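You operate a simulated robot arm through the tools that you are given. There is no shell and no other tool. Be economical: measure what you need, move in short steps, check, and stop when the job is done.

You run a simulated robot arm. Do the job below in one go: nothing can be reset, and whatever is moved stays where it is left.

Task
Put things in order on the table top. At the end: the green carton (marked "Pegs") is on the orange tray; the clear tall jar stands where the purple potato stood; the purple potato stands where the green carton stood; the yellow tall brass weight (marked "200 g") is on the beige pine board; whatever was shut is shut again. Leave all else as you found it, and nothing knocked over.
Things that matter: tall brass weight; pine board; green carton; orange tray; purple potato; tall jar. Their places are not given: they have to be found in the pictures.

The check looks at the end state, three seconds after you hand in, the way a careful person would. Anything else that was tipped, shoved, dropped, spilled or broken makes it a failure.

Robot
A 7-joint arm with a two-finger parallel gripper, fixed in place. Base frame: the origin is at the foot of the arm, x ahead of it, y to its left, z up; the work surface is at about z = 0. Readings come in mm, degrees, newtons and seconds.
With the tool pointing down near the work surface it reaches from about 220 to 580 mm from the base axis. Its first joint turns from -66.0 to 66.0 degrees. Payload 2.5 kg.
Tool frame: the origin (TCP) lies between the finger pads and is the grasp point; the fingertips stand 23 mm ahead of it; z points along the fingers, y is the line along which they close. Largest opening 94 mm; finger width 38, thickness 10; the body of the gripper, 54 by 96 mm, starts 39 mm behind the TCP.
Orientation is that of the tool frame in the base frame, as a unit quaternion [w, x, y, z]. With the fingers straight down and closing along the base's y, the tool's x points along the base's -x, its y along +y and its z along -z.

Tools
- The arm moves only by the tool arm_command. Its argument "steps" is text: rows parted by semicolons, each of 7 numbers parted by spaces: the shift along the base's x, y, z in mm, then the turn, a rotation vector about the base's x, y, z in degrees, then the gripper command, from -1 (shut) to 1 (fully open), values between in proportion. In form: dx dy dz wx wy wz jaw; .... A call has 1 to 10 rows; each row shifts and turns the commanded pose from where the row before left it. Rows are played at 5 a second. More than 50 mm and 8.6 degrees between two rows, or a gripper value outside its range, and nothing of the call is played. Where a pose cannot be reached the arm comes as near as it can. A force on the tool above 40 N (or 10 N above the force at the start of the call, whichever is more), or a blocked arm, ends the call early, and 0.2 s more pass. Each finger travels about 108 mm/s and halts on what it meets, pressing with about 28 N; the grip force reading is that of the motor and also rises with nothing between the fingers. The clock runs only during rows and for 0.2 s after the last one: add rows that do not move to give the fingers time. It gives the time, the measured TCP pose, the force on the tool (base axes), the opening and the grip force at its end, in the units of the frame above (readings bear some noise).
- Cameras (640 x 400 px; columns grow to the right, rows downward): "scene" is fixed at [77.1, -401.8, 553.6]; the picture's right is [0.95, -0.31, 0.00], its down [-0.16, -0.49, -0.86] and it looks along [0.26, 0.82, -0.51] (base axes); focal length 317 px, centre (320, 200). "wrist" rides on the gripper at [-39, 0, -44] in the tool frame; the picture's right is [0.00, -1.00, 0.00], its down [0.97, 0.00, -0.24] and it looks along [0.24, 0.00, 0.97] (tool axes); focal length 218 px, centre (320, 200).
- grab_frame(camera): a new picture of that camera. The clock stands still meanwhile.
- pixel_to_xyz(camera, pixels): for up to 12 pixels [column, row] of the newest picture of that camera ("zoom" is the newest enlarged one), the place [x, y, z] in the base frame of the surface seen there, good to about 3 mm, but the place of the scene camera against the robot may be out by one fixed shift of up to 25 mm in any direction. The clock stands still meanwhile.
- zoom(camera, box): a new picture of the part [left, top, right, bottom] of that camera's present view, enlarged. The clock stands still meanwhile.
- sign_off(): hands the job in; it is judged then, once.

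Keep the steps short. Do not move on a guess: measure, check each grasp and each placing, and mend mistakes. In all there are 80 turns and 34 pictures (those below and enlarged ones count). Leave the gripper open and the arm clear of the work at the hand-in unless told otherwise, and finish with a single line.

The tools are called after "Request:" as name(argument=value, ...) on one line, values as JSON. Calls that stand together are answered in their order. arm_command: Moves the arm, as the interface text tells. Its arguments: {"type":"object","properties":{"steps":{"type":"string"}},"required":["steps"]} The other tools are called the same way: grab_frame (camera) takes a picture; pixel_to_xyz (camera, pixels) gives the place of the surface under pixels of a picture; zoom (camera, box) takes an enlarged picture of a part of a camera's view; sign_off () hands the job in.

At the start:

```text
time_s: 0.0
tcp_pos: [279.8, 264.5, 361.6]
tool_rot: [0.001, 0.0, 1.0, 0.0]
force: [-0.7, 0.9, -0.4]
width: 94.1
grip_force: 0.0
```

scene: 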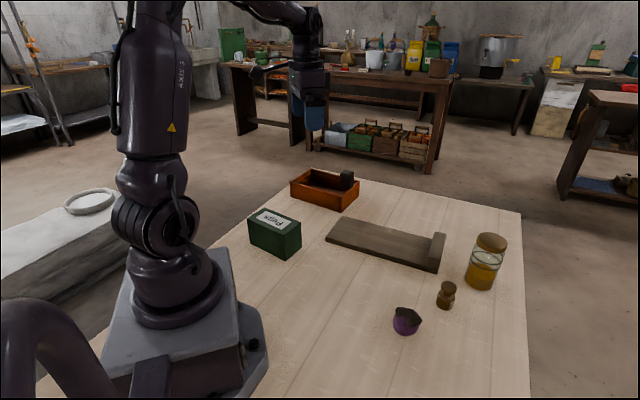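
wrist: 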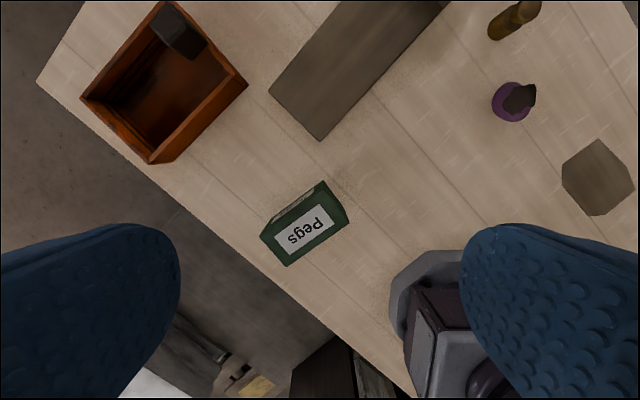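

I see the carton, tray, board, jar, brass weight and potato. I will enlarge the scene to see details.

Request:
zoom(camera="scene", box=[370, 210, 530, 350])

Request:
zoom(camera="scene", box=[230, 150, 390, 270])

Request:
grab_frame(camera="wrist")

```text
2.86 times, centred on (450, 280) of scene
```

zoom: 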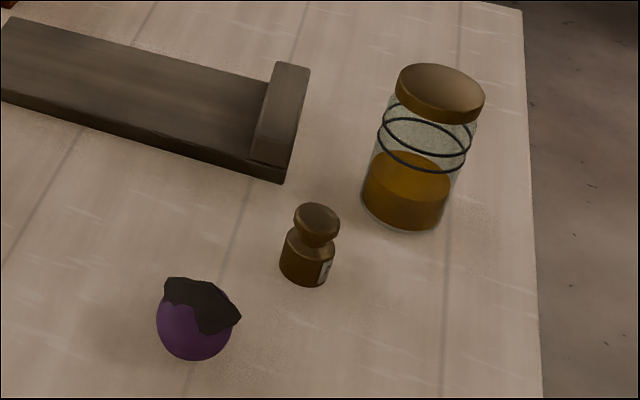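

```text
3.33 times, centred on (310, 210) of scene
```

zoom: 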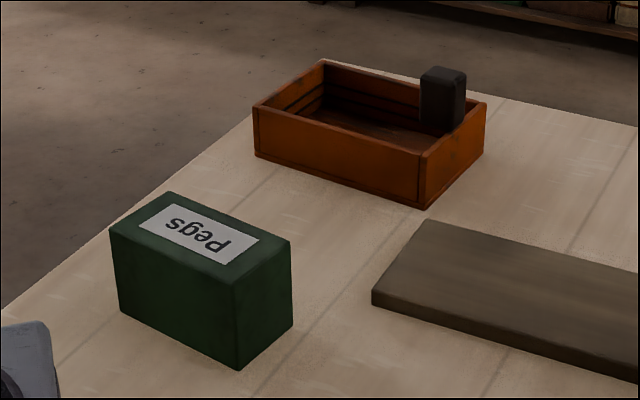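

```text
29 pictures are left
```

wrist: 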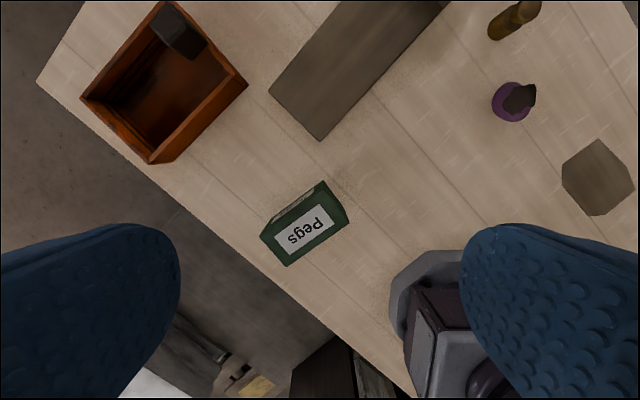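

I'll measure the things in the wrist picture (accurate to the robot) and their counterparts in the scene picture.

Request:
pixel_to_xyz(camera="wrist", pixels=[[288, 266], [348, 214], [323, 182], [260, 235], [598, 177], [630, 215], [510, 105], [522, 96], [495, 35], [320, 138], [270, 92], [590, 240]])

Request:
pixel_to_xyz(camera="wrist", pixels=[[152, 160], [245, 84], [82, 98], [168, 5], [180, 90], [140, 110], [190, 20], [205, 95], [160, 12], [350, 70], [303, 230], [525, 12]])

Request:
pixel_to_xyz(camera="scene", pixels=[[249, 212], [272, 225], [302, 222], [490, 240], [480, 280], [447, 287], [446, 303], [405, 325], [405, 312], [345, 222], [437, 250], [425, 268]])

```text
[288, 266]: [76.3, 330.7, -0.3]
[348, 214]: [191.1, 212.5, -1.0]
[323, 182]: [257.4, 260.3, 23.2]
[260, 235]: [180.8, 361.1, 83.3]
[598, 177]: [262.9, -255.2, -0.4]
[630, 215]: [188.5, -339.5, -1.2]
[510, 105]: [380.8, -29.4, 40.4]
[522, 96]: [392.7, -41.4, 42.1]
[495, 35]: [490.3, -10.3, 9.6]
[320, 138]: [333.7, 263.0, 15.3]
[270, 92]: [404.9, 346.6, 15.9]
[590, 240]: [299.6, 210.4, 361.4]
```

```text
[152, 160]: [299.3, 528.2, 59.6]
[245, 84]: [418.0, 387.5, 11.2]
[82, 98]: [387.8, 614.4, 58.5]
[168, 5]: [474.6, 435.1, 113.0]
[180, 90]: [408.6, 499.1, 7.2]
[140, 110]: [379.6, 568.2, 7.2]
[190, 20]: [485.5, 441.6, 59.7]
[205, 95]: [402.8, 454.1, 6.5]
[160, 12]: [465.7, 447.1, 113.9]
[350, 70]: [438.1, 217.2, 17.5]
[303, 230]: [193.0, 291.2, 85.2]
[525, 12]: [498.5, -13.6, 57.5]
```

```text
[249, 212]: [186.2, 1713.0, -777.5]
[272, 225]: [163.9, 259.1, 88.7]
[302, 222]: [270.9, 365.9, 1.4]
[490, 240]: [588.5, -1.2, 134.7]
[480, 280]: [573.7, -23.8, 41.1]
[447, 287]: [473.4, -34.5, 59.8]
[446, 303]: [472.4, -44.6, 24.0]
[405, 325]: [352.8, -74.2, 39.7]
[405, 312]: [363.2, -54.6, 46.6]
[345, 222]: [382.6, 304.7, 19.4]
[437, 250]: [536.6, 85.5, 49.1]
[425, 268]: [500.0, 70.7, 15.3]
```

Next I move the arm over the right side of the table, staying high, to look straight down at the potato, weight, jar and the flat octagon.

Request:
arm_command(steps="12 -36 0 0 0 0 1;12 -36 0 0 0 0 1;12 -36 0 0 0 0 1;12 -36 0 0 0 0 1;12 -36 0 0 0 0 1;12 -36 0 0 0 0 1;12 -36 0 0 0 0 1;12 -36 0 0 0 0 1;12 -36 0 0 0 0 1;12 -36 0 0 0 0 1")

Request:
grab_frame(camera="wrist")

Request:
grab_frame(camera="scene")

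```text
time_s: 2.2
tcp_pos: [401.1, -94.8, 360.2]
tool_rot: [0.0, -0.001, 1.0, 0.0]
force: [-0.5, 0.1, 0.0]
width: 94.0
grip_force: 0.0
```

```text
28 pictures are left
```

wrist: 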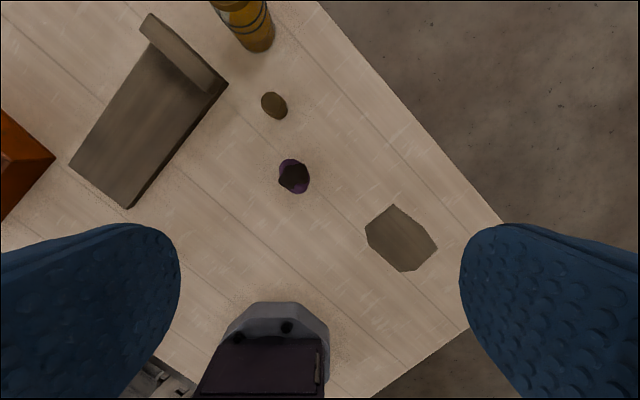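

```text
27 pictures are left
```

scene: 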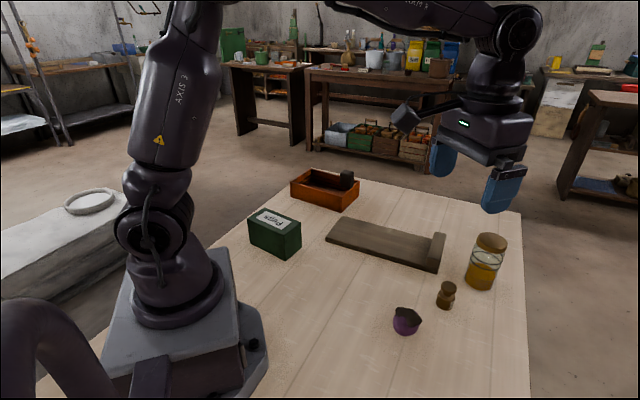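

The octagon (400,238) lies flat. I'll enlarge it together with the potato, and the board and weight.

Request:
zoom(camera="wrist", box=[250, 140, 450, 280])

Request:
pixel_to_xyz(camera="wrist", pixels=[[400, 238], [393, 205], [437, 245], [366, 233], [400, 271], [450, 215], [293, 177], [283, 162], [309, 179], [274, 105], [258, 40], [240, 5]])

Request:
pixel_to_xyz(camera="wrist", pixels=[[128, 205], [70, 162], [226, 82], [205, 92], [140, 28], [152, 15], [180, 55], [160, 90], [130, 140], [298, 187], [285, 108], [264, 100]])

```text
2.86 times, centred on (350, 210) of wrist
```

zoom: 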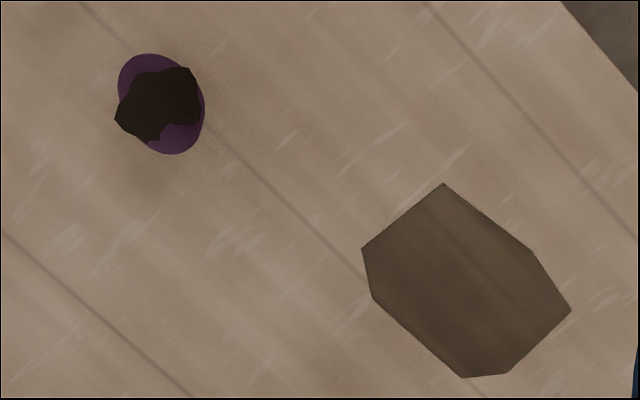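

```text
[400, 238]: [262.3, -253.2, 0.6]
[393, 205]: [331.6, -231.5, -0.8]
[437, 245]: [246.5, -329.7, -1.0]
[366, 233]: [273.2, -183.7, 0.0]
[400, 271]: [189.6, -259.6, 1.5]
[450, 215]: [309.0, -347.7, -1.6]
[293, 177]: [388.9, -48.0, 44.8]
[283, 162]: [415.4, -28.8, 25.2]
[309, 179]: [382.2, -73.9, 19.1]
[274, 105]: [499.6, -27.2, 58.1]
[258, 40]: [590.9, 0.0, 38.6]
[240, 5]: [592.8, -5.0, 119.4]
```

```text
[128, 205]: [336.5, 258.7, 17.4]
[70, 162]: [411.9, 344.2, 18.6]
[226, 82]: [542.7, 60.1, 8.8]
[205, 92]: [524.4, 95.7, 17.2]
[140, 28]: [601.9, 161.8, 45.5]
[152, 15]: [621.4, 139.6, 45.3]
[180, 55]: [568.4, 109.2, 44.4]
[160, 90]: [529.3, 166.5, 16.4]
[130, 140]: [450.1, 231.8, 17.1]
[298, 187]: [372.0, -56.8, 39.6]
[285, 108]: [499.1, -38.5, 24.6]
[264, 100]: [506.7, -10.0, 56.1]
```

The octagon is a flat sheet on the table; I'll keep clear of it. Board top is z≈17 with a raised stop at its far end. Now I move over to look at the tray and carton from above.

Request:
arm_command(steps="-4 46 0 0 0 0 1;-4 46 0 0 0 0 1;-4 46 0 0 0 0 1;-4 46 0 0 0 0 1;-4 46 0 0 0 0 1;-4 46 0 0 0 0 1;-4 46 0 0 0 0 1;-4 46 0 0 0 0 1;-4 46 0 0 0 0 1;-4 46 0 0 0 0 1")

Request:
grab_frame(camera="wrist")

```text
time_s: 4.4
tcp_pos: [360.6, 364.3, 361.4]
tool_rot: [0.0, -0.001, 1.0, 0.0]
force: [0.1, 0.2, 0.3]
width: 94.1
grip_force: 0.0
```

```text
25 pictures are left
```

wrist: 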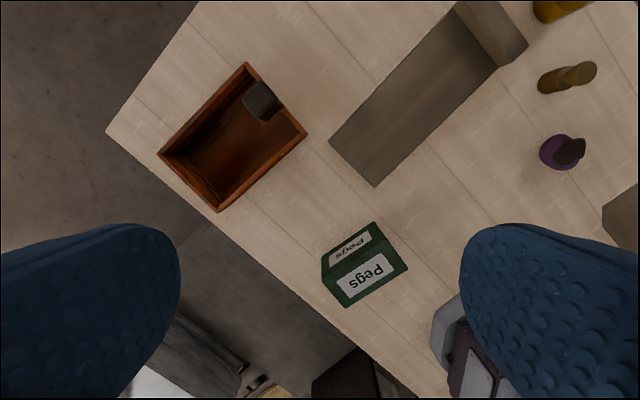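

I'll measure the tray's rims, floor and block, and the carton's corners.

Request:
pixel_to_xyz(camera="wrist", pixels=[[219, 209], [305, 134], [246, 65], [161, 155], [240, 140], [200, 165], [262, 102], [215, 190], [280, 140], [235, 100], [246, 110], [278, 105]])

Request:
pixel_to_xyz(camera="wrist", pixels=[[346, 305], [407, 268], [383, 241], [324, 279], [374, 224], [323, 258], [365, 275], [395, 265], [340, 290], [349, 300], [385, 246], [345, 268]])

Request:
zoom(camera="wrist", box=[140, 50, 420, 320])

```text
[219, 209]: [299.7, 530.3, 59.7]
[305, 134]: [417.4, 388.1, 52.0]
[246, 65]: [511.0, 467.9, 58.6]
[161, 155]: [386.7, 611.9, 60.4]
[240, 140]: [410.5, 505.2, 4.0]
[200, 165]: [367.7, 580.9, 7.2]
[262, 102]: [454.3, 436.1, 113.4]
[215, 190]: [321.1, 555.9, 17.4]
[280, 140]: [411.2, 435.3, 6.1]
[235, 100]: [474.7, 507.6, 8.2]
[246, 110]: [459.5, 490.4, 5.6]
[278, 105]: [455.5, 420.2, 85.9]
```

```text
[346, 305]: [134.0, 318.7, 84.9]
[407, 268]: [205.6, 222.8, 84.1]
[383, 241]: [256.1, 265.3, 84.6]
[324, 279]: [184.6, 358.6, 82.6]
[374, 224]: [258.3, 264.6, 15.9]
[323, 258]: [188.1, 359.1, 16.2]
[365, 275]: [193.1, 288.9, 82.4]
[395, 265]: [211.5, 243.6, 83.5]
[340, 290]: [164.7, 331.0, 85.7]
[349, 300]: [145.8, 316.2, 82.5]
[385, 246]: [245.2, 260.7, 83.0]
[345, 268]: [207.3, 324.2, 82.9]
```

```text
1.48 times, centred on (280, 185) of wrist
```

zoom: 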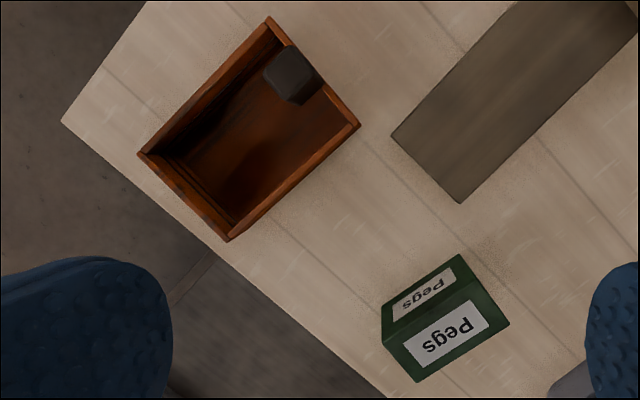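

Carton top corners give centre ≈(195,291), 120×65 mm, height 84, short side along 40°. The tray's centre is near (400,500), about 640 mm out, with a block at its near-right wall. I'll test the reach there empty-handed and high, with the gripper turned −50°.

Request:
arm_command(steps="4 20 -20 0 0 -8.4 1;4 20 -20 0 0 -8.4 1;4 20 -20 0 0 -8.4 1;4 20 -20 0 0 -8.4 1;4 20 -20 0 0 -8.4 1;4 20 -20 0 0 -8.4 1;2 15 -20 0 0 0 1;0 0 -20 0 0 0 1;0 0 0 0 0 0 1;0 0 0 0 0 0 1")

```text
time_s: 6.6
tcp_pos: [362.4, 475.2, 199.6]
tool_rot: [-0.001, 0.426, 0.905, 0.0]
force: [-0.6, 0.9, 0.2]
width: 94.2
grip_force: 0.0
out of reach, approached as far as the arm can: row 5, 6, 7
```

Upright reach ends at about 598 mm here. A slight outward tilt about the carton's long axis should give the rest; I'll test it empty: tilt 10° and go toward (380,493), then lower to z≈120.

Request:
arm_command(steps="0 0 0 3.2 -3.86 0 1;0 0 0 3.2 -3.86 0 1;9 9 0 0 0 0 1;9 9 0 0 0 0 1;0 0 -40 0 0 0 1;0 0 -40 0 0 0 1;0 0 0 0 0 0 1")

```text
time_s: 8.2
tcp_pos: [380.6, 492.7, 118.3]
tool_rot: [0.038, 0.424, 0.901, 0.08]
force: [-0.3, 0.0, -0.4]
width: 94.0
grip_force: 0.0
```

It reaches. I check the final height (z≈96, fingertips still above the 60 mm rim) and take a look from here to confirm the tray layout.

Request:
arm_command(steps="0 0 -20 0 0 0 1;0 0 0 0 0 0 1")

Request:
grab_frame(camera="wrist")

Request:
zoom(camera="scene", box=[270, 140, 390, 230])

```text
time_s: 8.8
tcp_pos: [380.8, 493.1, 98.4]
tool_rot: [0.037, 0.424, 0.901, 0.079]
force: [-0.5, 0.4, 0.1]
width: 93.8
grip_force: 0.1
```

```text
23 pictures are left
```

wrist: 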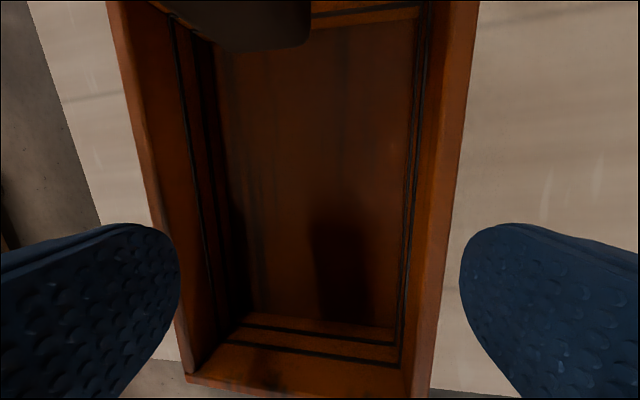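

```text
4.44 times, centred on (330, 185) of scene
```

zoom: 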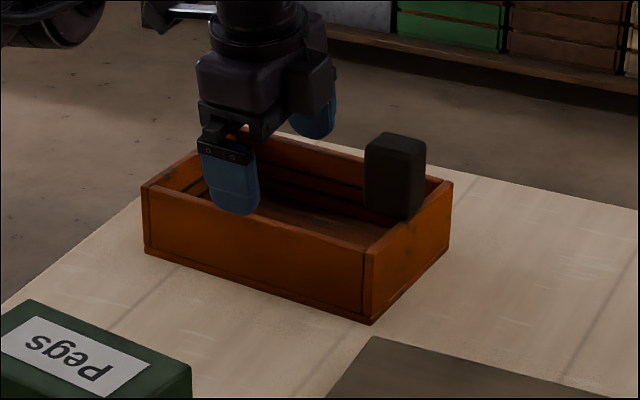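

Good view into the tray. I measure its inner floor edges and the block's face.

Request:
pixel_to_xyz(camera="wrist", pixels=[[400, 325], [240, 325], [215, 60], [425, 40], [432, 100], [458, 100], [230, 48], [300, 40], [270, 20], [330, 150], [390, 335], [395, 360]])

```text
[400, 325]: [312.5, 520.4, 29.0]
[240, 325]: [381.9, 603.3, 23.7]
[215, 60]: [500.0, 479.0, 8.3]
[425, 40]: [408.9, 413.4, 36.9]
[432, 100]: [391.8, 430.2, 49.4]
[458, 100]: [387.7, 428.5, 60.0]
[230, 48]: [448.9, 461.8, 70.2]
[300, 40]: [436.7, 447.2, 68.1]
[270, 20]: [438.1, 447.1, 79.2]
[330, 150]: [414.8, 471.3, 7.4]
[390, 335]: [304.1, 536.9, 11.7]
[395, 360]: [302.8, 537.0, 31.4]
```

Inner floor: free length ~147 mm beside the block, width ~105 mm; the carton (120×65) fits. Now I rise, straighten the tool and go above the carton at (195,291).

Request:
arm_command(steps="0 0 50 0 0 0 1;0 0 50 0 0 0 1;-31 -33.7 0 -3.2 3.86 0 1;-31 -33.7 0 -3.2 3.86 0 1;-31 -33.7 0 0 0 0 1;-31 -33.7 0 0 0 0 1;-31 -33.7 0 0 0 0 1;-31 -33.6 0 0 0 0 1;0 0 -50 0 0 0 1;0 0 0 0 0 0 1")

Request:
grab_frame(camera="wrist")

```text
time_s: 11.0
tcp_pos: [194.5, 289.9, 147.6]
tool_rot: [0.0, 0.426, 0.905, 0.0]
force: [0.3, -0.4, 0.7]
width: 93.9
grip_force: 0.1
```

```text
21 pictures are left
```

wrist: 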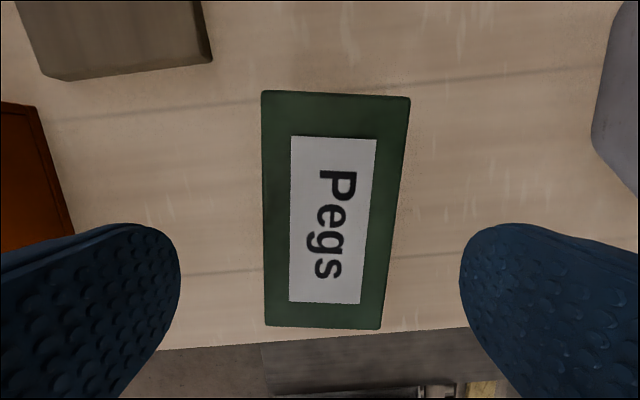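

The carton's long axis is off by about 3° to the gripper. I measure its corners to set centre and yaw.

Request:
pixel_to_xyz(camera="wrist", pixels=[[264, 95], [407, 101], [377, 326], [269, 324], [265, 210], [393, 210]])

```text
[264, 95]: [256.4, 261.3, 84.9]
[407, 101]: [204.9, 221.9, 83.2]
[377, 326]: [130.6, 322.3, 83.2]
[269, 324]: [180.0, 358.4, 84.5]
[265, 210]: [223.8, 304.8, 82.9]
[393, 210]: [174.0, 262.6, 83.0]
```

Centre (193,291), axis −52.7°. I turn −2.3°, lower to z≈82 and close.

Request:
arm_command(steps="-1.5 1 0 0 0 -2.3 1;0 0 -33 0 0 0 1;0 0 -33 0 0 0 1;0 0 0 0 0 0 1;0 0 0 0 0 0 0.2;0 0 0 0 0 0 -0.2;0 0 0 0 0 0 -1;0 0 0 0 0 0 -1;0 0 0 0 0 0 -1")

```text
time_s: 13.0
tcp_pos: [194.5, 292.7, 82.2]
tool_rot: [0.0, 0.444, 0.896, 0.0]
force: [0.4, 0.3, 0.4]
width: 69.9
grip_force: 28.1
```

Gripped at 69.9 mm with 28 N. I lift it and check.

Request:
arm_command(steps="0 0 20 0 0 0 -1;0 0 40 0 0 0 -1;0 0 40 0 0 0 -1;0 0 20 0 0 0 -1;0 0 0 0 0 0 -1")

Request:
grab_frame(camera="scene")

```text
time_s: 14.2
tcp_pos: [191.2, 294.0, 201.9]
tool_rot: [0.0, 0.444, 0.896, 0.0]
force: [0.5, -0.1, -3.1]
width: 69.8
grip_force: 28.0
```

```text
20 pictures are left
```

scene: 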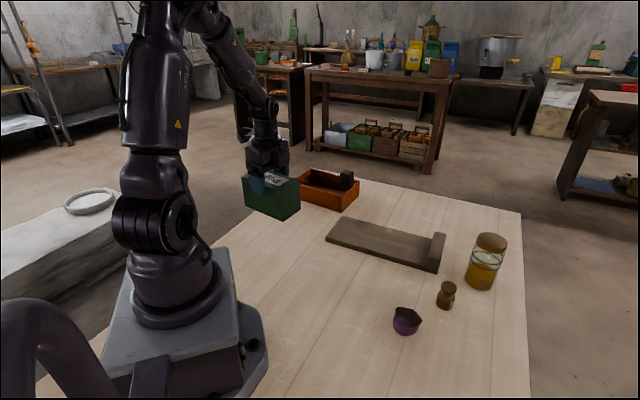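

Carton held (about 0.35 kg). Now over the tray: tilt 10°, turn +2.3°, shift to (378,498), keeping it high above the block.

Request:
arm_command(steps="0 0 14 0 0 2.3 -1;31.1 34.1 0 3.2 -3.86 0 -1;31.1 34.1 0 3.2 -3.86 0 -1;31.1 34.1 0 0 0 0 -1;31.1 34.1 0 0 0 0 -1;31.1 34.1 0 0 0 0 -1;31.1 33.7 0 0 0 0 -1;0 0 0 0 0 0 -1;0 0 -30 0 0 0 -1;0 0 0 0 0 0 -1")

Request:
zoom(camera="scene", box=[270, 120, 390, 220])

```text
time_s: 16.4
tcp_pos: [380.8, 494.1, 186.5]
tool_rot: [0.037, 0.424, 0.902, 0.078]
force: [0.3, 0.3, -3.7]
width: 69.5
grip_force: 27.6
```

```text
4.00 times, centred on (330, 170) of scene
```

zoom: 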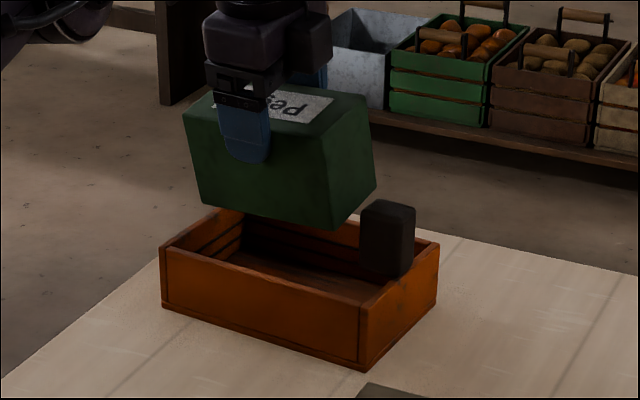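

TCP is at u=105, I want u=110 (away from the block). Shift (−3.2,+3.9), then lower to z≈150.

Request:
arm_command(steps="-3.2 3.9 0 0 0 0 -1;0 0 -30 0 0 0 -1;0 0 0 0 0 0 -1;0 0 0 0 0 0 -1")

Request:
grab_frame(camera="wrist")

```text
time_s: 17.4
tcp_pos: [377.1, 497.8, 157.1]
tool_rot: [0.038, 0.425, 0.901, 0.079]
force: [-0.6, 0.9, -2.4]
width: 69.6
grip_force: 27.6
```

```text
18 pictures are left
```

wrist: 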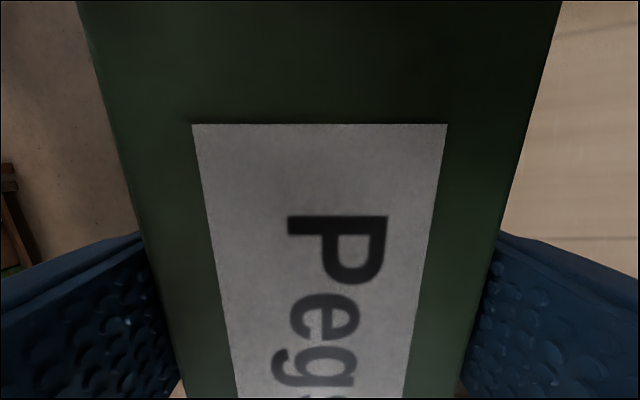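

Carton is square in the jaws. Lowering by 55 mm, in short rows.

Request:
arm_command(steps="0 0 -15 0 0 0 -1;0 0 -15 0 0 0 -1;0 0 -12 0 0 0 -1;0 0 -10 0 0 0 -1;0 0 -4 0 0 0 -1;0 0 0 0 0 0 -1")

Request:
zoom(camera="scene", box=[270, 130, 390, 220])

```text
time_s: 18.2
tcp_pos: [380.1, 503.3, 132.1]
tool_rot: [0.041, 0.423, 0.9, 0.093]
force: [-0.3, -0.2, 2.0]
width: 72.2
grip_force: 28.1
stopped in row 3: the force on the tool passed its limit (the readings are from after the stop); the commanded pose is now the measured one
```

```text
4.44 times, centred on (330, 175) of scene
```

zoom: 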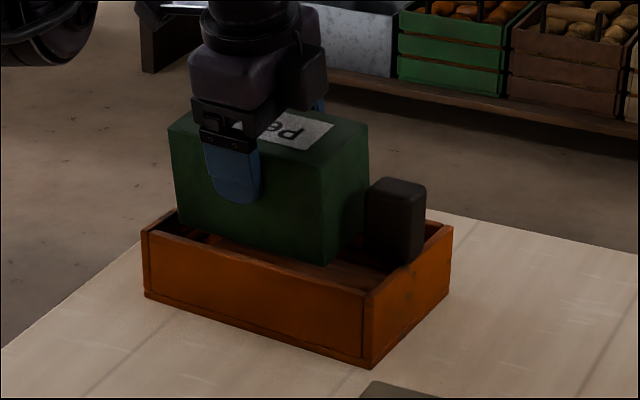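

Contact came early at z=132. Before anything else I measure the carton corners and tray rim in this same enlarged picture to see what touched.

Request:
pixel_to_xyz(camera="zoom", pixels=[[181, 218], [322, 258], [363, 240], [172, 130], [318, 165], [365, 128], [146, 232], [367, 300], [449, 228], [372, 230], [395, 258], [330, 272]])

Request:
grab_frame(camera="wrist")

```text
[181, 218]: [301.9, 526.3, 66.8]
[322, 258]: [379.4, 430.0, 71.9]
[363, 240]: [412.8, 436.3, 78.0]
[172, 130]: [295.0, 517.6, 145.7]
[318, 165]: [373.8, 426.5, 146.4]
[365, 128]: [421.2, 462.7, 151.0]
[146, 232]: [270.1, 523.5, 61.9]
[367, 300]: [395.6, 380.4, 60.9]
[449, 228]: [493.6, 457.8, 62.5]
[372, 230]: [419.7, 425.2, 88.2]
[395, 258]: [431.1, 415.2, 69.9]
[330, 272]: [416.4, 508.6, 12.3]
```

```text
16 pictures are left
```

wrist: 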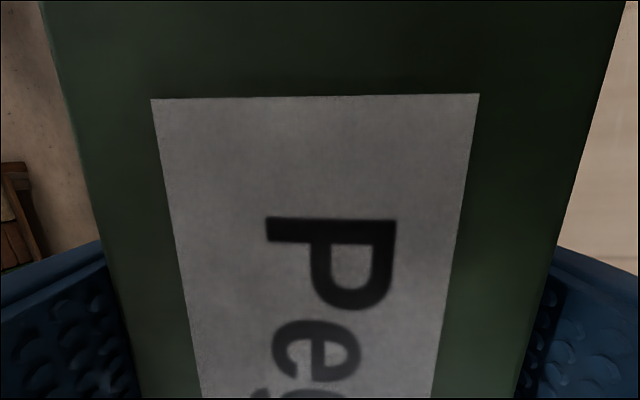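

The carton's bottom is resting at z≈60, i.e. at rim level, well inside the tray outline (u 50–173, v 20–85). The block also sits at rim level, and the carton slid up in the jaws: the tray bears loads at its rim height. The carton is standing there nearly flat (≈4°), so I release slowly in place and check.

Request:
arm_command(steps="0 0 0 0 0 0 0.58;0 0 0 0 0 0 0.62;0 0 0 0 0 0 0.68;0 0 0 0 0 0 0.75;0 0 0 0 0 0 0.82;0 0 0 0 0 0 0.9;0 0 0 0 0 0 1;0 0 0 0 0 0 1")

Request:
zoom(camera="scene", box=[270, 130, 390, 220])

```text
time_s: 20.0
tcp_pos: [379.8, 502.4, 131.9]
tool_rot: [0.042, 0.422, 0.901, 0.093]
force: [0.0, -0.1, 0.0]
width: 94.0
grip_force: 0.0
```

```text
4.44 times, centred on (330, 175) of scene
```

zoom: 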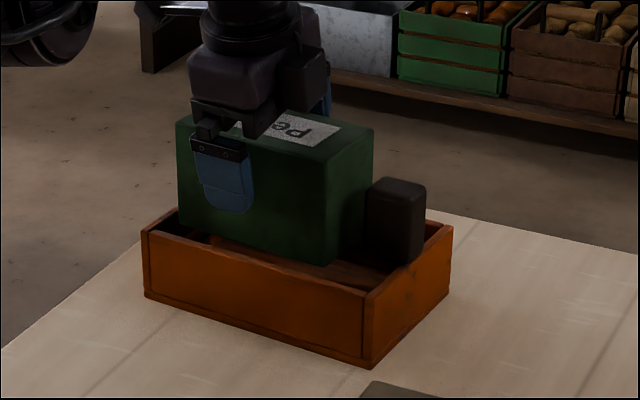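

Released; the carton stands upright. I rise straight up and look.

Request:
arm_command(steps="0 0 15 0 0 0 1;0 0 25 0 0 0 1;0 0 40 0 0 0 1;0 0 40 0 0 0 1;0 0 0 0 0 0 1")

Request:
grab_frame(camera="wrist")

```text
time_s: 21.2
tcp_pos: [376.3, 500.2, 252.3]
tool_rot: [0.042, 0.424, 0.9, 0.093]
force: [-0.9, 1.3, 0.1]
width: 93.9
grip_force: 0.1
out of reach, approached as far as the arm can: row 4
```

```text
14 pictures are left
```

wrist: 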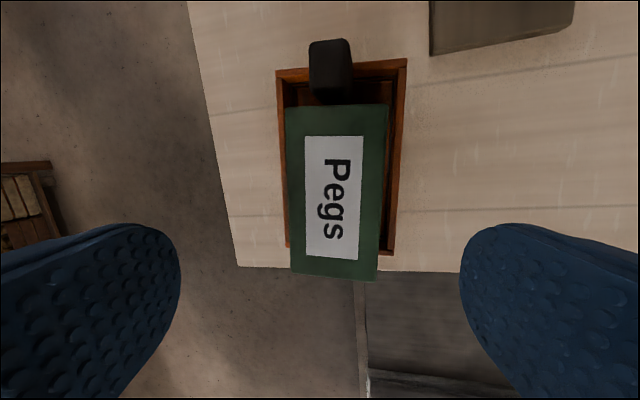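

I measure the carton's top corners and rim in this view to confirm it is level and inside the outline.

Request:
pixel_to_xyz(camera="wrist", pixels=[[288, 109], [386, 107], [375, 276], [294, 270], [404, 62], [279, 72], [288, 240], [390, 250], [330, 50], [395, 150]])

```text
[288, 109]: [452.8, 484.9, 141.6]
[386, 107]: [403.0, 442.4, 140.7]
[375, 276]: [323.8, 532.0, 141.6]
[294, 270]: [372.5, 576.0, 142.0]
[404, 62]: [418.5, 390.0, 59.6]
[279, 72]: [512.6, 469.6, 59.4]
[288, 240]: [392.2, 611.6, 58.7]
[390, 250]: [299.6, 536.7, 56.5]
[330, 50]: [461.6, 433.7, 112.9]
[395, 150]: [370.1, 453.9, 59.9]
```

Carton level (top 141.5), inside the rim with margin. Now I go to the potato: straighten the tool and cross at z≈250.

Request:
arm_command(steps="0 -40 0 -3.75 4.5 0 1;0 -45 0 -3.75 4.5 0 1;0 -49 0 0 0 8.4 1;0 -49 0 0 0 8.4 1;0 -49 0 0 0 8.4 1;0 -49 0 0 0 8.4 1;0 -49 0 0 0 8.4 1;0 -49 0 0 0 8.4 1;0 -49 0 0 0 0 1;0 -49 0 0 0 0 1")

Request:
arm_command(steps="2 -40 -20 0 0 0 1;2 -33 -20 0 0 0 1;0 0 -20 0 0 0 1;0 0 0 0 0 0 1")

Request:
grab_frame(camera="wrist")

```text
time_s: 23.4
tcp_pos: [377.6, 22.3, 253.2]
tool_rot: [0.0, -0.002, 1.0, 0.0]
force: [-0.6, -0.1, -0.1]
width: 94.0
grip_force: 0.0
```

```text
time_s: 24.4
tcp_pos: [382.0, -52.2, 191.5]
tool_rot: [0.0, -0.001, 1.0, 0.0]
force: [0.4, 0.5, -0.2]
width: 94.0
grip_force: 0.0
```

```text
13 pictures are left
```

wrist: 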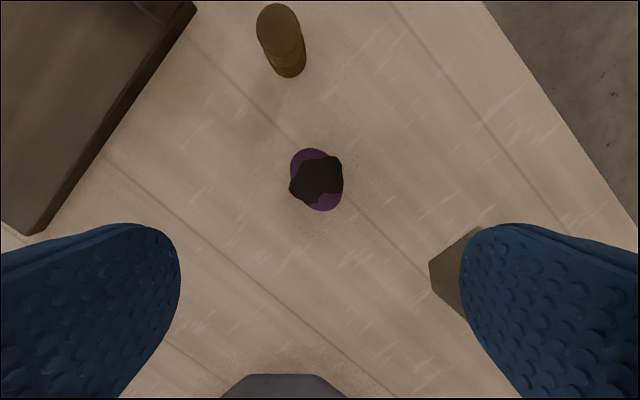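

I enlarge the potato and measure its outline.

Request:
zoom(camera="wrist", box=[270, 130, 366, 230])

Request:
pixel_to_xyz(camera="wrist", pixels=[[316, 180], [293, 170], [291, 187], [310, 150], [342, 165], [341, 195], [322, 208], [340, 182], [297, 158], [316, 165], [316, 195], [330, 160]])

```text
4.00 times, centred on (318, 180) of wrist
```

zoom: 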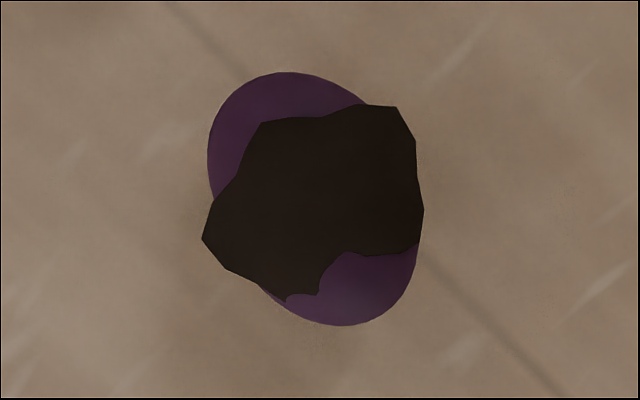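

```text
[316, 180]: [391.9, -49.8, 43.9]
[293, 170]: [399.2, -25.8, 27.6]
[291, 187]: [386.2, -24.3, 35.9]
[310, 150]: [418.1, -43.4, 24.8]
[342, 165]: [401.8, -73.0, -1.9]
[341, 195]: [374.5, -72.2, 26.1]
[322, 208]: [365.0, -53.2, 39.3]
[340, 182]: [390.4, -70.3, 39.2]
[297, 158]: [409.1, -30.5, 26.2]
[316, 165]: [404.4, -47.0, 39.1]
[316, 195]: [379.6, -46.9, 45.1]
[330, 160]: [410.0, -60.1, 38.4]
```

Potato centre ≈(391,−49), ~56×48 mm, height 45, long axis at ~14°. I turn the gripper +14°, centre and lower to z≈27.

Request:
arm_command(steps="9 3 -30 0 0 7.2 1;0 0 -40 0 0 7.2 1;0 0 -40 0 0 0 1;0 0 -30 0 0 0 1;0 0 -15 0 0 0 1;0 0 -9 0 0 0 1;0 0 0 0 0 0 1")

```text
time_s: 26.0
tcp_pos: [390.4, -47.7, 28.1]
tool_rot: [-0.002, -0.126, 0.992, 0.0]
force: [0.3, 0.6, 0.6]
width: 93.7
grip_force: 0.1
```

Positioned at (390.4,−47.7,28). I close gradually.

Request:
arm_command(steps="0 0 0 0 0 0 0.4;0 0 0 0 0 0 0.15;0 0 0 0 0 0 0;0 0 0 0 0 0 -0.2;0 0 0 0 0 0 -1;0 0 0 0 0 0 -1;0 0 0 0 0 0 -1")

Request:
arm_command(steps="0 0 15 0 0 0 -1;0 0 30 0 0 0 -1;0 0 40 0 0 0 -1;0 0 40 0 0 0 -1;0 0 0 0 0 0 -1")

Request:
grab_frame(camera="wrist")

```text
time_s: 27.6
tcp_pos: [389.4, -47.4, 29.4]
tool_rot: [-0.002, -0.126, 0.992, 0.0]
force: [0.6, 0.0, 0.5]
width: 50.4
grip_force: 28.4
```

```text
time_s: 28.8
tcp_pos: [391.0, -45.3, 151.9]
tool_rot: [-0.002, -0.126, 0.992, -0.001]
force: [-0.2, 0.7, -1.4]
width: 50.2
grip_force: 28.0
```

```text
11 pictures are left
```

wrist: 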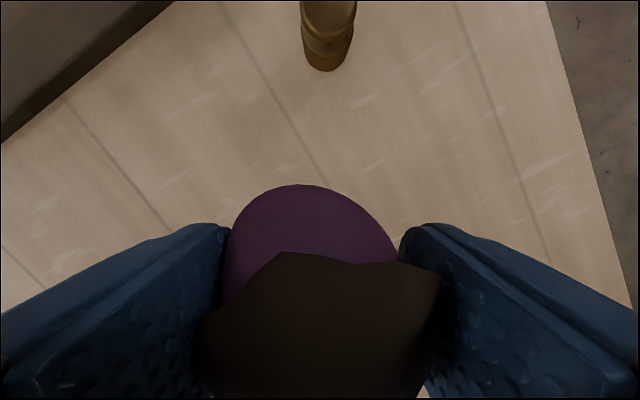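

Potato held (50 mm, 28 N), with the dark patch part of it. Carry it to (193,291) at z≈150.

Request:
arm_command(steps="-24.7 42 0 0 0 0 -1;-24.7 42 0 0 0 0 -1;-24.7 42 0 0 0 0 -1;-24.7 42 0 0 0 0 -1;-24.7 42 0 0 0 0 -1;-24.7 42 0 0 0 0 -1;-24.7 42 0 0 0 0 -1;-24.7 42 0 0 0 0 -1;0 0 -30 0 0 0 -1;0 0 0 0 0 0 -1")

```text
time_s: 31.0
tcp_pos: [191.8, 289.0, 122.2]
tool_rot: [-0.001, -0.126, 0.992, -0.001]
force: [-0.7, -0.7, 0.4]
width: 50.3
grip_force: 27.9
```

Over the spot. Lower to z≈31 with a small correction.

Request:
arm_command(steps="1 2 -35 0 0 0 -1;0 0 -35 0 0 0 -1;0 0 -14 0 0 0 -1;0 0 -5 0 0 0 -1;0 0 -2 0 0 0 -1;0 0 0 0 0 0 -1")

```text
time_s: 32.4
tcp_pos: [193.5, 290.9, 30.8]
tool_rot: [-0.001, -0.126, 0.992, 0.0]
force: [-0.5, 0.1, -0.7]
width: 49.7
grip_force: 28.3
```

At z=30.8 (grasped at ~29). One more mm, then open gently and rise.

Request:
arm_command(steps="0 0 -1.2 0 0 0 -1;0 0 0 0 0 0 0.1;0 0 0 0 0 0 0.2;0 0 0 0 0 0 0.4;0 0 0 0 0 0 0.8;0 0 0 0 0 0 0.8;0 0 20 0 0 0 0.8;0 0 40 0 0 0 0.8;0 0 50 0 0 0 1;0 0 50 0 0 0 1")

Request:
grab_frame(camera="wrist")

```text
time_s: 34.6
tcp_pos: [194.8, 288.4, 188.2]
tool_rot: [-0.002, -0.125, 0.992, 0.0]
force: [0.2, -0.4, 1.3]
width: 93.9
grip_force: 0.0
```

```text
10 pictures are left
```

wrist: 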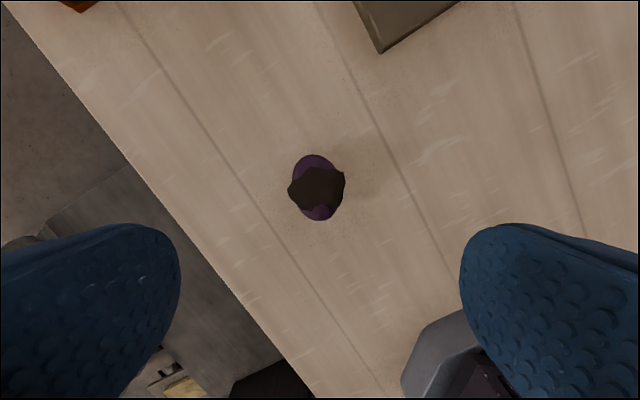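

Potato stands at the carton's old place. Next, fly above the weight and jar to measure them: toward (500,−15,250), yaw back to 0.

Request:
arm_command(steps="30.5 -30.3 6.2 0 0 0 1;30.5 -30.3 6.2 0 0 0 1;30.5 -30.3 6.2 0 0 0 1;30.5 -30.3 6.2 0 0 -7.2 1;30.5 -30.3 6.2 0 0 -7.2 1;30.5 -30.3 6.2 0 0 0 1;30.5 -30.3 6.2 0 0 0 1;30.5 -30.3 6.2 0 0 0 1;30.5 -30.3 6.2 0 0 0 1;30.5 -30.3 6.2 0 0 0 1")

Request:
grab_frame(camera="wrist")

```text
time_s: 36.8
tcp_pos: [498.4, -11.3, 251.2]
tool_rot: [-0.002, -0.001, 1.0, 0.0]
force: [0.2, 0.3, -0.7]
width: 93.9
grip_force: 0.0
```

```text
9 pictures are left
```

wrist: 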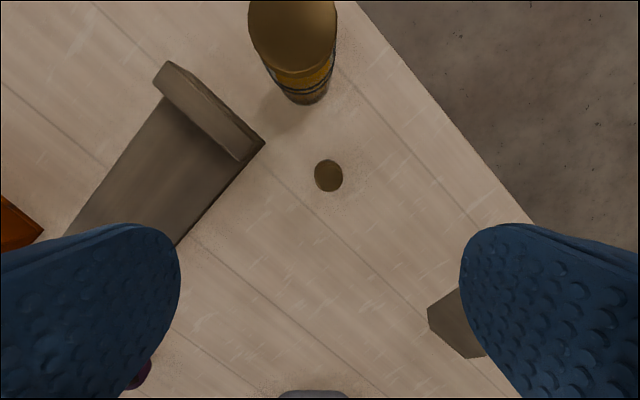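

Measuring the weight's knob, jar lid and jar foot, and board corners.

Request:
pixel_to_xyz(camera="wrist", pixels=[[328, 175], [316, 175], [341, 175], [328, 161], [328, 190], [252, 30], [335, 30], [290, 66], [293, 30], [292, 2], [303, 103], [286, 100]])

Request:
pixel_to_xyz(camera="wrist", pixels=[[175, 100], [240, 155], [180, 140], [140, 160], [100, 200], [150, 215], [200, 190], [262, 143], [320, 92], [310, 96]])

```text
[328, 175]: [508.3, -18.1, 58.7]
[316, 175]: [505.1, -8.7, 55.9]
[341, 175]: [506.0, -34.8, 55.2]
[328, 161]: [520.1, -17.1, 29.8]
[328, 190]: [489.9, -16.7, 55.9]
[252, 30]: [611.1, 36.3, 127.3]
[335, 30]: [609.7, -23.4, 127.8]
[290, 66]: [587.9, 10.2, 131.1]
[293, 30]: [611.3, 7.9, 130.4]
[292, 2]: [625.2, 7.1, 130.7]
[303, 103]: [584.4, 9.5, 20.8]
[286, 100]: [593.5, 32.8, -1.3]
```

```text
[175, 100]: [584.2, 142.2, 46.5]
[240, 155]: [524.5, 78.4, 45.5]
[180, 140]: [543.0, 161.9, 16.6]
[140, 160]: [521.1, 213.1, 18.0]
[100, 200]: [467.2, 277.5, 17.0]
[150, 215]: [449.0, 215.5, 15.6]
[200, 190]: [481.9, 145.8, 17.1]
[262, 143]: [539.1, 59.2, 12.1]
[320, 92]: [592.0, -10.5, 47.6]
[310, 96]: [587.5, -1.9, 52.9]
```

Weight centre ≈(505,−21.5), height 58. Jar centre ≈(616,7), height 131, radius ~31. First the weight: centre above it and lower to z≈27.

Request:
arm_command(steps="6.5 -10 -50 0 0 0 1;0 0 -50 0 0 0 1;0 0 -50 0 0 0 1;0 0 -40 0 0 0 1;0 0 -24 0 0 0 1;0 0 -10 0 0 0 1;0 0 0 0 0 0 1")

Request:
zoom(camera="scene", box=[370, 190, 530, 320])

```text
refused: row 1 steps farther than a row can; nothing moved
```

```text
3.08 times, centred on (450, 255) of scene
```

zoom: 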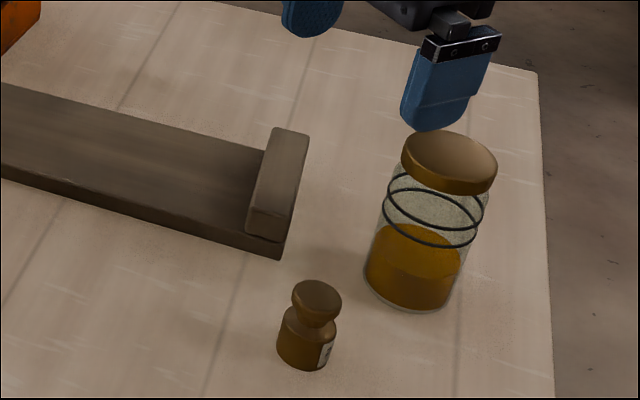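

The first row was too long; split it.

Request:
arm_command(steps="6.5 -10 -30 0 0 0 1;0 0 -50 0 0 0 1;0 0 -50 0 0 0 1;0 0 -50 0 0 0 1;0 0 -34 0 0 0 1;0 0 -10 0 0 0 1;0 0 0 0 0 0 1")

```text
time_s: 38.4
tcp_pos: [506.4, -21.0, 26.4]
tool_rot: [0.0, -0.001, 1.0, 0.0]
force: [-0.8, 0.0, 0.3]
width: 94.1
grip_force: 0.1
```

In place at z=26. Close gradually on the weight.

Request:
arm_command(steps="0 0 0 0 0 0 0.3;0 0 0 0 0 0 0;0 0 0 0 0 0 -0.2;0 0 0 0 0 0 -0.4;0 0 0 0 0 0 -1;0 0 0 0 0 0 -1;0 0 0 0 0 0 -1;0 0 0 0 0 0 -1")

Request:
arm_command(steps="0 0 10 0 0 0 -1;0 0 30 0 0 0 -1;0 0 40 0 0 0 -1;0 0 20 0 0 0 -1;0 0 0 0 0 0 -1")

Request:
grab_frame(camera="wrist")

```text
time_s: 40.2
tcp_pos: [505.2, -21.7, 27.1]
tool_rot: [-0.002, -0.001, 1.0, 0.0]
force: [0.2, -1.9, 0.4]
width: 32.8
grip_force: 28.3
```

```text
time_s: 41.4
tcp_pos: [504.4, -22.7, 126.0]
tool_rot: [-0.002, -0.002, 1.0, 0.0]
force: [0.3, -0.4, -2.6]
width: 32.9
grip_force: 28.0
```

```text
7 pictures are left
```

wrist: 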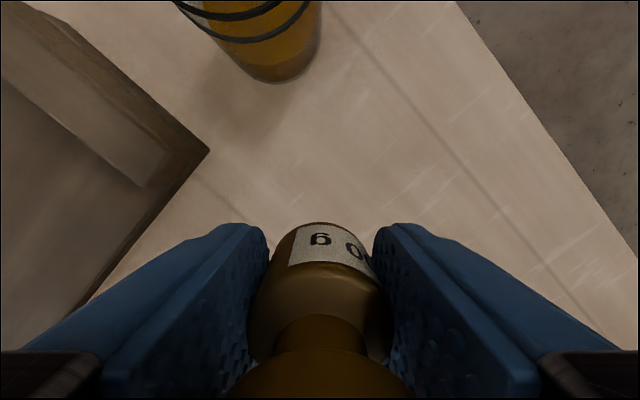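

Weight held (32.8 mm). Carry it to the middle of the board at (455,215) and lower to just above the board top (17 mm).

Request:
arm_command(steps="-8.2 39.6 0 0 0 0 -1;-8.2 39.6 0 0 0 0 -1;-8.2 39.6 0 0 0 0 -1;-8.2 39.6 0 0 0 0 -1;-8.2 39.6 0 0 0 0 -1;-8.2 39.6 0 0 0 0 -1;0 0 -40 0 0 0 -1;0 0 -30 0 0 0 -1;0 0 -7 0 0 0 -1;0 0 0 0 0 0 -1")

```text
time_s: 43.6
tcp_pos: [456.2, 217.1, 51.5]
tool_rot: [-0.001, -0.001, 1.0, -0.001]
force: [0.3, 0.2, -1.9]
width: 33.2
grip_force: 27.8
```

Bottom still ~7 mm above the board. Lower slowly.

Request:
arm_command(steps="0 0 -4 0 0 0 -1;0 0 -2 0 0 0 -1;0 0 -1 0 0 0 -1;0 0 0 0 0 0 -1")

```text
time_s: 44.6
tcp_pos: [458.0, 216.3, 45.3]
tool_rot: [0.001, 0.0, 1.0, 0.0]
force: [-6.9, -1.3, 20.9]
width: 33.2
grip_force: 28.0
```

Contact with the board (21 N upward). Ease up 0.5 mm, open and rise.

Request:
arm_command(steps="0 0 0.7 0 0 0 -1;0 0 0 0 0 0 -0.2;0 0 0 0 0 0 0;0 0 0 0 0 0 0.4;0 0 0 0 0 0 0.8;0 0 20 0 0 0 1;0 0 40 0 0 0 1;0 0 50 0 0 0 1;0 0 50 0 0 0 1;0 0 0 0 0 0 1")

Request:
zoom(camera="scene", box=[310, 160, 530, 320])

```text
time_s: 46.8
tcp_pos: [454.7, 215.5, 205.5]
tool_rot: [-0.002, -0.001, 1.0, -0.001]
force: [-0.3, 0.6, 0.4]
width: 94.1
grip_force: 0.2
```

```text
2.50 times, centred on (420, 240) of scene
```

zoom: 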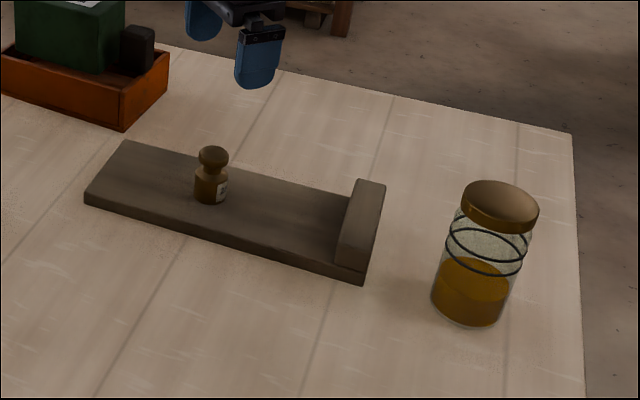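

Weight upright on the board. The jar at r≈616 needs an outward tilt about y (jaw line stays along y). I tilt 40° and test the setting-down pose empty above the old potato spot.

Request:
arm_command(steps="-10 -44 0 0 -8 0 1;-10 -44 0 0 -8 0 1;-11 -44 0 0 -8 0 1;-11 -44 0 0 -8 0 1;-11 -44 0 0 -8 0 1;-11 -44 0 0 0 0 1;0 0 -45 0 0 0 1;0 0 -45 0 0 0 1;0 0 -45 0 0 0 1;0 0 0 0 0 0 1")

```text
time_s: 49.0
tcp_pos: [392.5, -47.9, 69.0]
tool_rot: [0.341, 0.0, 0.94, -0.001]
force: [0.0, 0.3, -0.1]
width: 94.1
grip_force: 0.1
```

That pose works, but at 40° the palm would meet the jar's side/lid. A flatter grip (65° from vertical, gripping 14 mm ahead of the TCP at z≈55) clears it; at set-down the tool then needs to be yawed so the wrist does not crowd the base. I test that set-down pose empty, raised.

Request:
arm_command(steps="0 0 45 0 -8.4 0 1;0 0 10 0 -8.4 0 1;0 0 0 0 -8.4 0 1;0 0 0 0 0 -8 1;0 0 0 0 0 -8 1;0 0 0 0 0 -8 1;0 0 0 0 0 -8 1;0 0 0 0 0 -8 1;0 0 0 0 0 -8 1;0 0 0 0 0 -8 1")

```text
time_s: 51.2
tcp_pos: [391.1, -48.0, 124.3]
tool_rot: [0.474, 0.396, 0.745, -0.253]
force: [-1.0, 0.9, -0.4]
width: 94.1
grip_force: 0.1
```

Reached. Lower to the set-down height (z≈61) with the TCP at (384,−38.5).

Request:
arm_command(steps="-7 9.5 -30 0 0 0 1;0 0 -32 0 0 0 1;0 0 0 0 0 0 1")

Request:
zoom(camera="scene", box=[220, 140, 540, 340])

```text
time_s: 51.8
tcp_pos: [386.4, -37.8, 72.2]
tool_rot: [0.477, 0.394, 0.743, -0.255]
force: [-7.0, -1.1, 25.7]
width: 93.9
grip_force: 0.1
stopped in row 3: the force on the tool passed its limit (the readings are from after the stop); the commanded pose is now the measured one
```

```text
2.00 times, centred on (380, 240) of scene
```

zoom: 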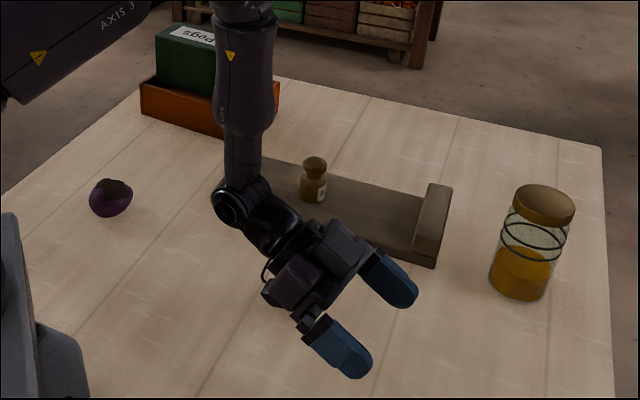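

Something of the hand/wrist touched at z=72. I back up first, and measure which part is lowest from the picture just taken.

Request:
pixel_to_xyz(camera="zoom", pixels=[[290, 290], [268, 298], [303, 325], [265, 245], [232, 215], [270, 225], [340, 250], [310, 280], [345, 365], [400, 295], [240, 180], [285, 305]])

Request:
arm_command(steps="0 0 20 0 0 0 1;0 0 30 0 0 0 1;0 0 0 0 0 0 1")

```text
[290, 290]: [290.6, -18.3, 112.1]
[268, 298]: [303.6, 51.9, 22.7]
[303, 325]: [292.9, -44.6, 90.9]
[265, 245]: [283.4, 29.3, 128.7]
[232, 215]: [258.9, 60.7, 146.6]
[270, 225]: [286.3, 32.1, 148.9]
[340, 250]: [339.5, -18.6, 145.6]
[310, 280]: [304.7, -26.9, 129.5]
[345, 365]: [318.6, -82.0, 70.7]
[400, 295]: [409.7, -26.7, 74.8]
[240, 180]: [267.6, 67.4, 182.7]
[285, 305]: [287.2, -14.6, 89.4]
```

```text
time_s: 52.6
tcp_pos: [385.7, -38.4, 120.7]
tool_rot: [0.476, 0.393, 0.744, -0.254]
force: [0.5, -1.2, 0.4]
width: 94.3
grip_force: 0.1
```

The wrist link hangs lower than the hand (about z_tcp−72 at 65°). With 60° tilt and TCP z≈70 it clears by ~10 mm, and gripping 17 mm ahead of the TCP keeps the palm off the jar. I yaw back, set 60°, and go to the pre-grasp (528,7,113), 85 mm back along the tool axis.

Request:
arm_command(steps="0 0 0 0 0 8 1;0 0 0 0 0 8 1;10 5 0 0 0 8 1;20 6 0 0 0 8 1;22 7 0 0 0 8 1;22 7 0 0 0 8 1;22 7 0 0 0 8 1;22 7 -4 0 5.3 0 1;24 6.4 -4 0 0 0 1;0 0 0 0 0 0 1")

Request:
grab_frame(camera="wrist")

```text
time_s: 54.8
tcp_pos: [529.2, 8.7, 115.7]
tool_rot: [0.5, -0.002, 0.866, 0.0]
force: [0.1, -0.2, 0.2]
width: 94.0
grip_force: 0.0
```

```text
4 pictures are left
```

wrist: 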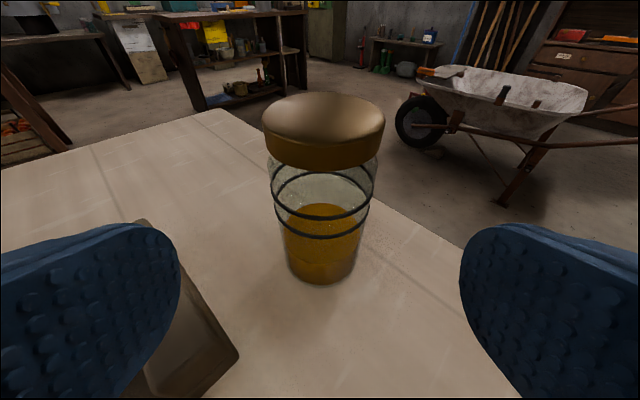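

Jar is well centred between the fingers. I measure its lid, rings and body once more.

Request:
pixel_to_xyz(camera="wrist", pixels=[[322, 115], [265, 140], [382, 140], [324, 95], [323, 168], [322, 182], [320, 210], [320, 237], [318, 280], [320, 250], [287, 260], [355, 260]])

```text
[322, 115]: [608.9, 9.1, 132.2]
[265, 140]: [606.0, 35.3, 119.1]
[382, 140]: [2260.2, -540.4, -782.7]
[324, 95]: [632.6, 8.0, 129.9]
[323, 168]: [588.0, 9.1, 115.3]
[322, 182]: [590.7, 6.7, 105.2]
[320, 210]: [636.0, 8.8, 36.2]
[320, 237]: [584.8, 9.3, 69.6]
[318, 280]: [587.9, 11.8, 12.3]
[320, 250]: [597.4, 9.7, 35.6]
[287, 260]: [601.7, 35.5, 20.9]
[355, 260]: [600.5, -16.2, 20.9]
```

Jar axis y≈9.5, x≈615, rings at z≈70 and 88, lid above 113. Advance along the tool axis to (601,9.5,70).

Request:
arm_command(steps="0 0.8 -4 0 0 0 1;15 0 -8.7 0 0 0 1;15 0 -8.7 0 0 0 1;15 0 -8.7 0 0 0 1;14 0 -8 0 0 0 1;8 0 -4.6 0 0 0 1;5 0 -3 0 0 0 1;0 0 0 0 0 0 1")

```text
time_s: 56.6
tcp_pos: [599.7, 7.7, 70.7]
tool_rot: [0.499, -0.003, 0.866, 0.0]
force: [0.0, 0.7, 0.3]
width: 94.0
grip_force: 0.0
```

No contact; pose as planned. Close gradually on the jar.

Request:
arm_command(steps="0 1 0 0 0 0 0.7;0 0 0 0 0 0 0.5;0 0 0 0 0 0 0.4;0 0 0 0 0 0 0.3;0 0 0 0 0 0 0.2;0 0 0 0 0 0 0;0 0 0 0 0 0 -1;0 0 0 0 0 0 -1;0 0 0 0 0 0 -1")

```text
time_s: 58.6
tcp_pos: [599.0, 8.8, 68.3]
tool_rot: [0.499, -0.001, 0.867, -0.002]
force: [-0.1, -1.2, -0.6]
width: 61.4
grip_force: 28.1
```

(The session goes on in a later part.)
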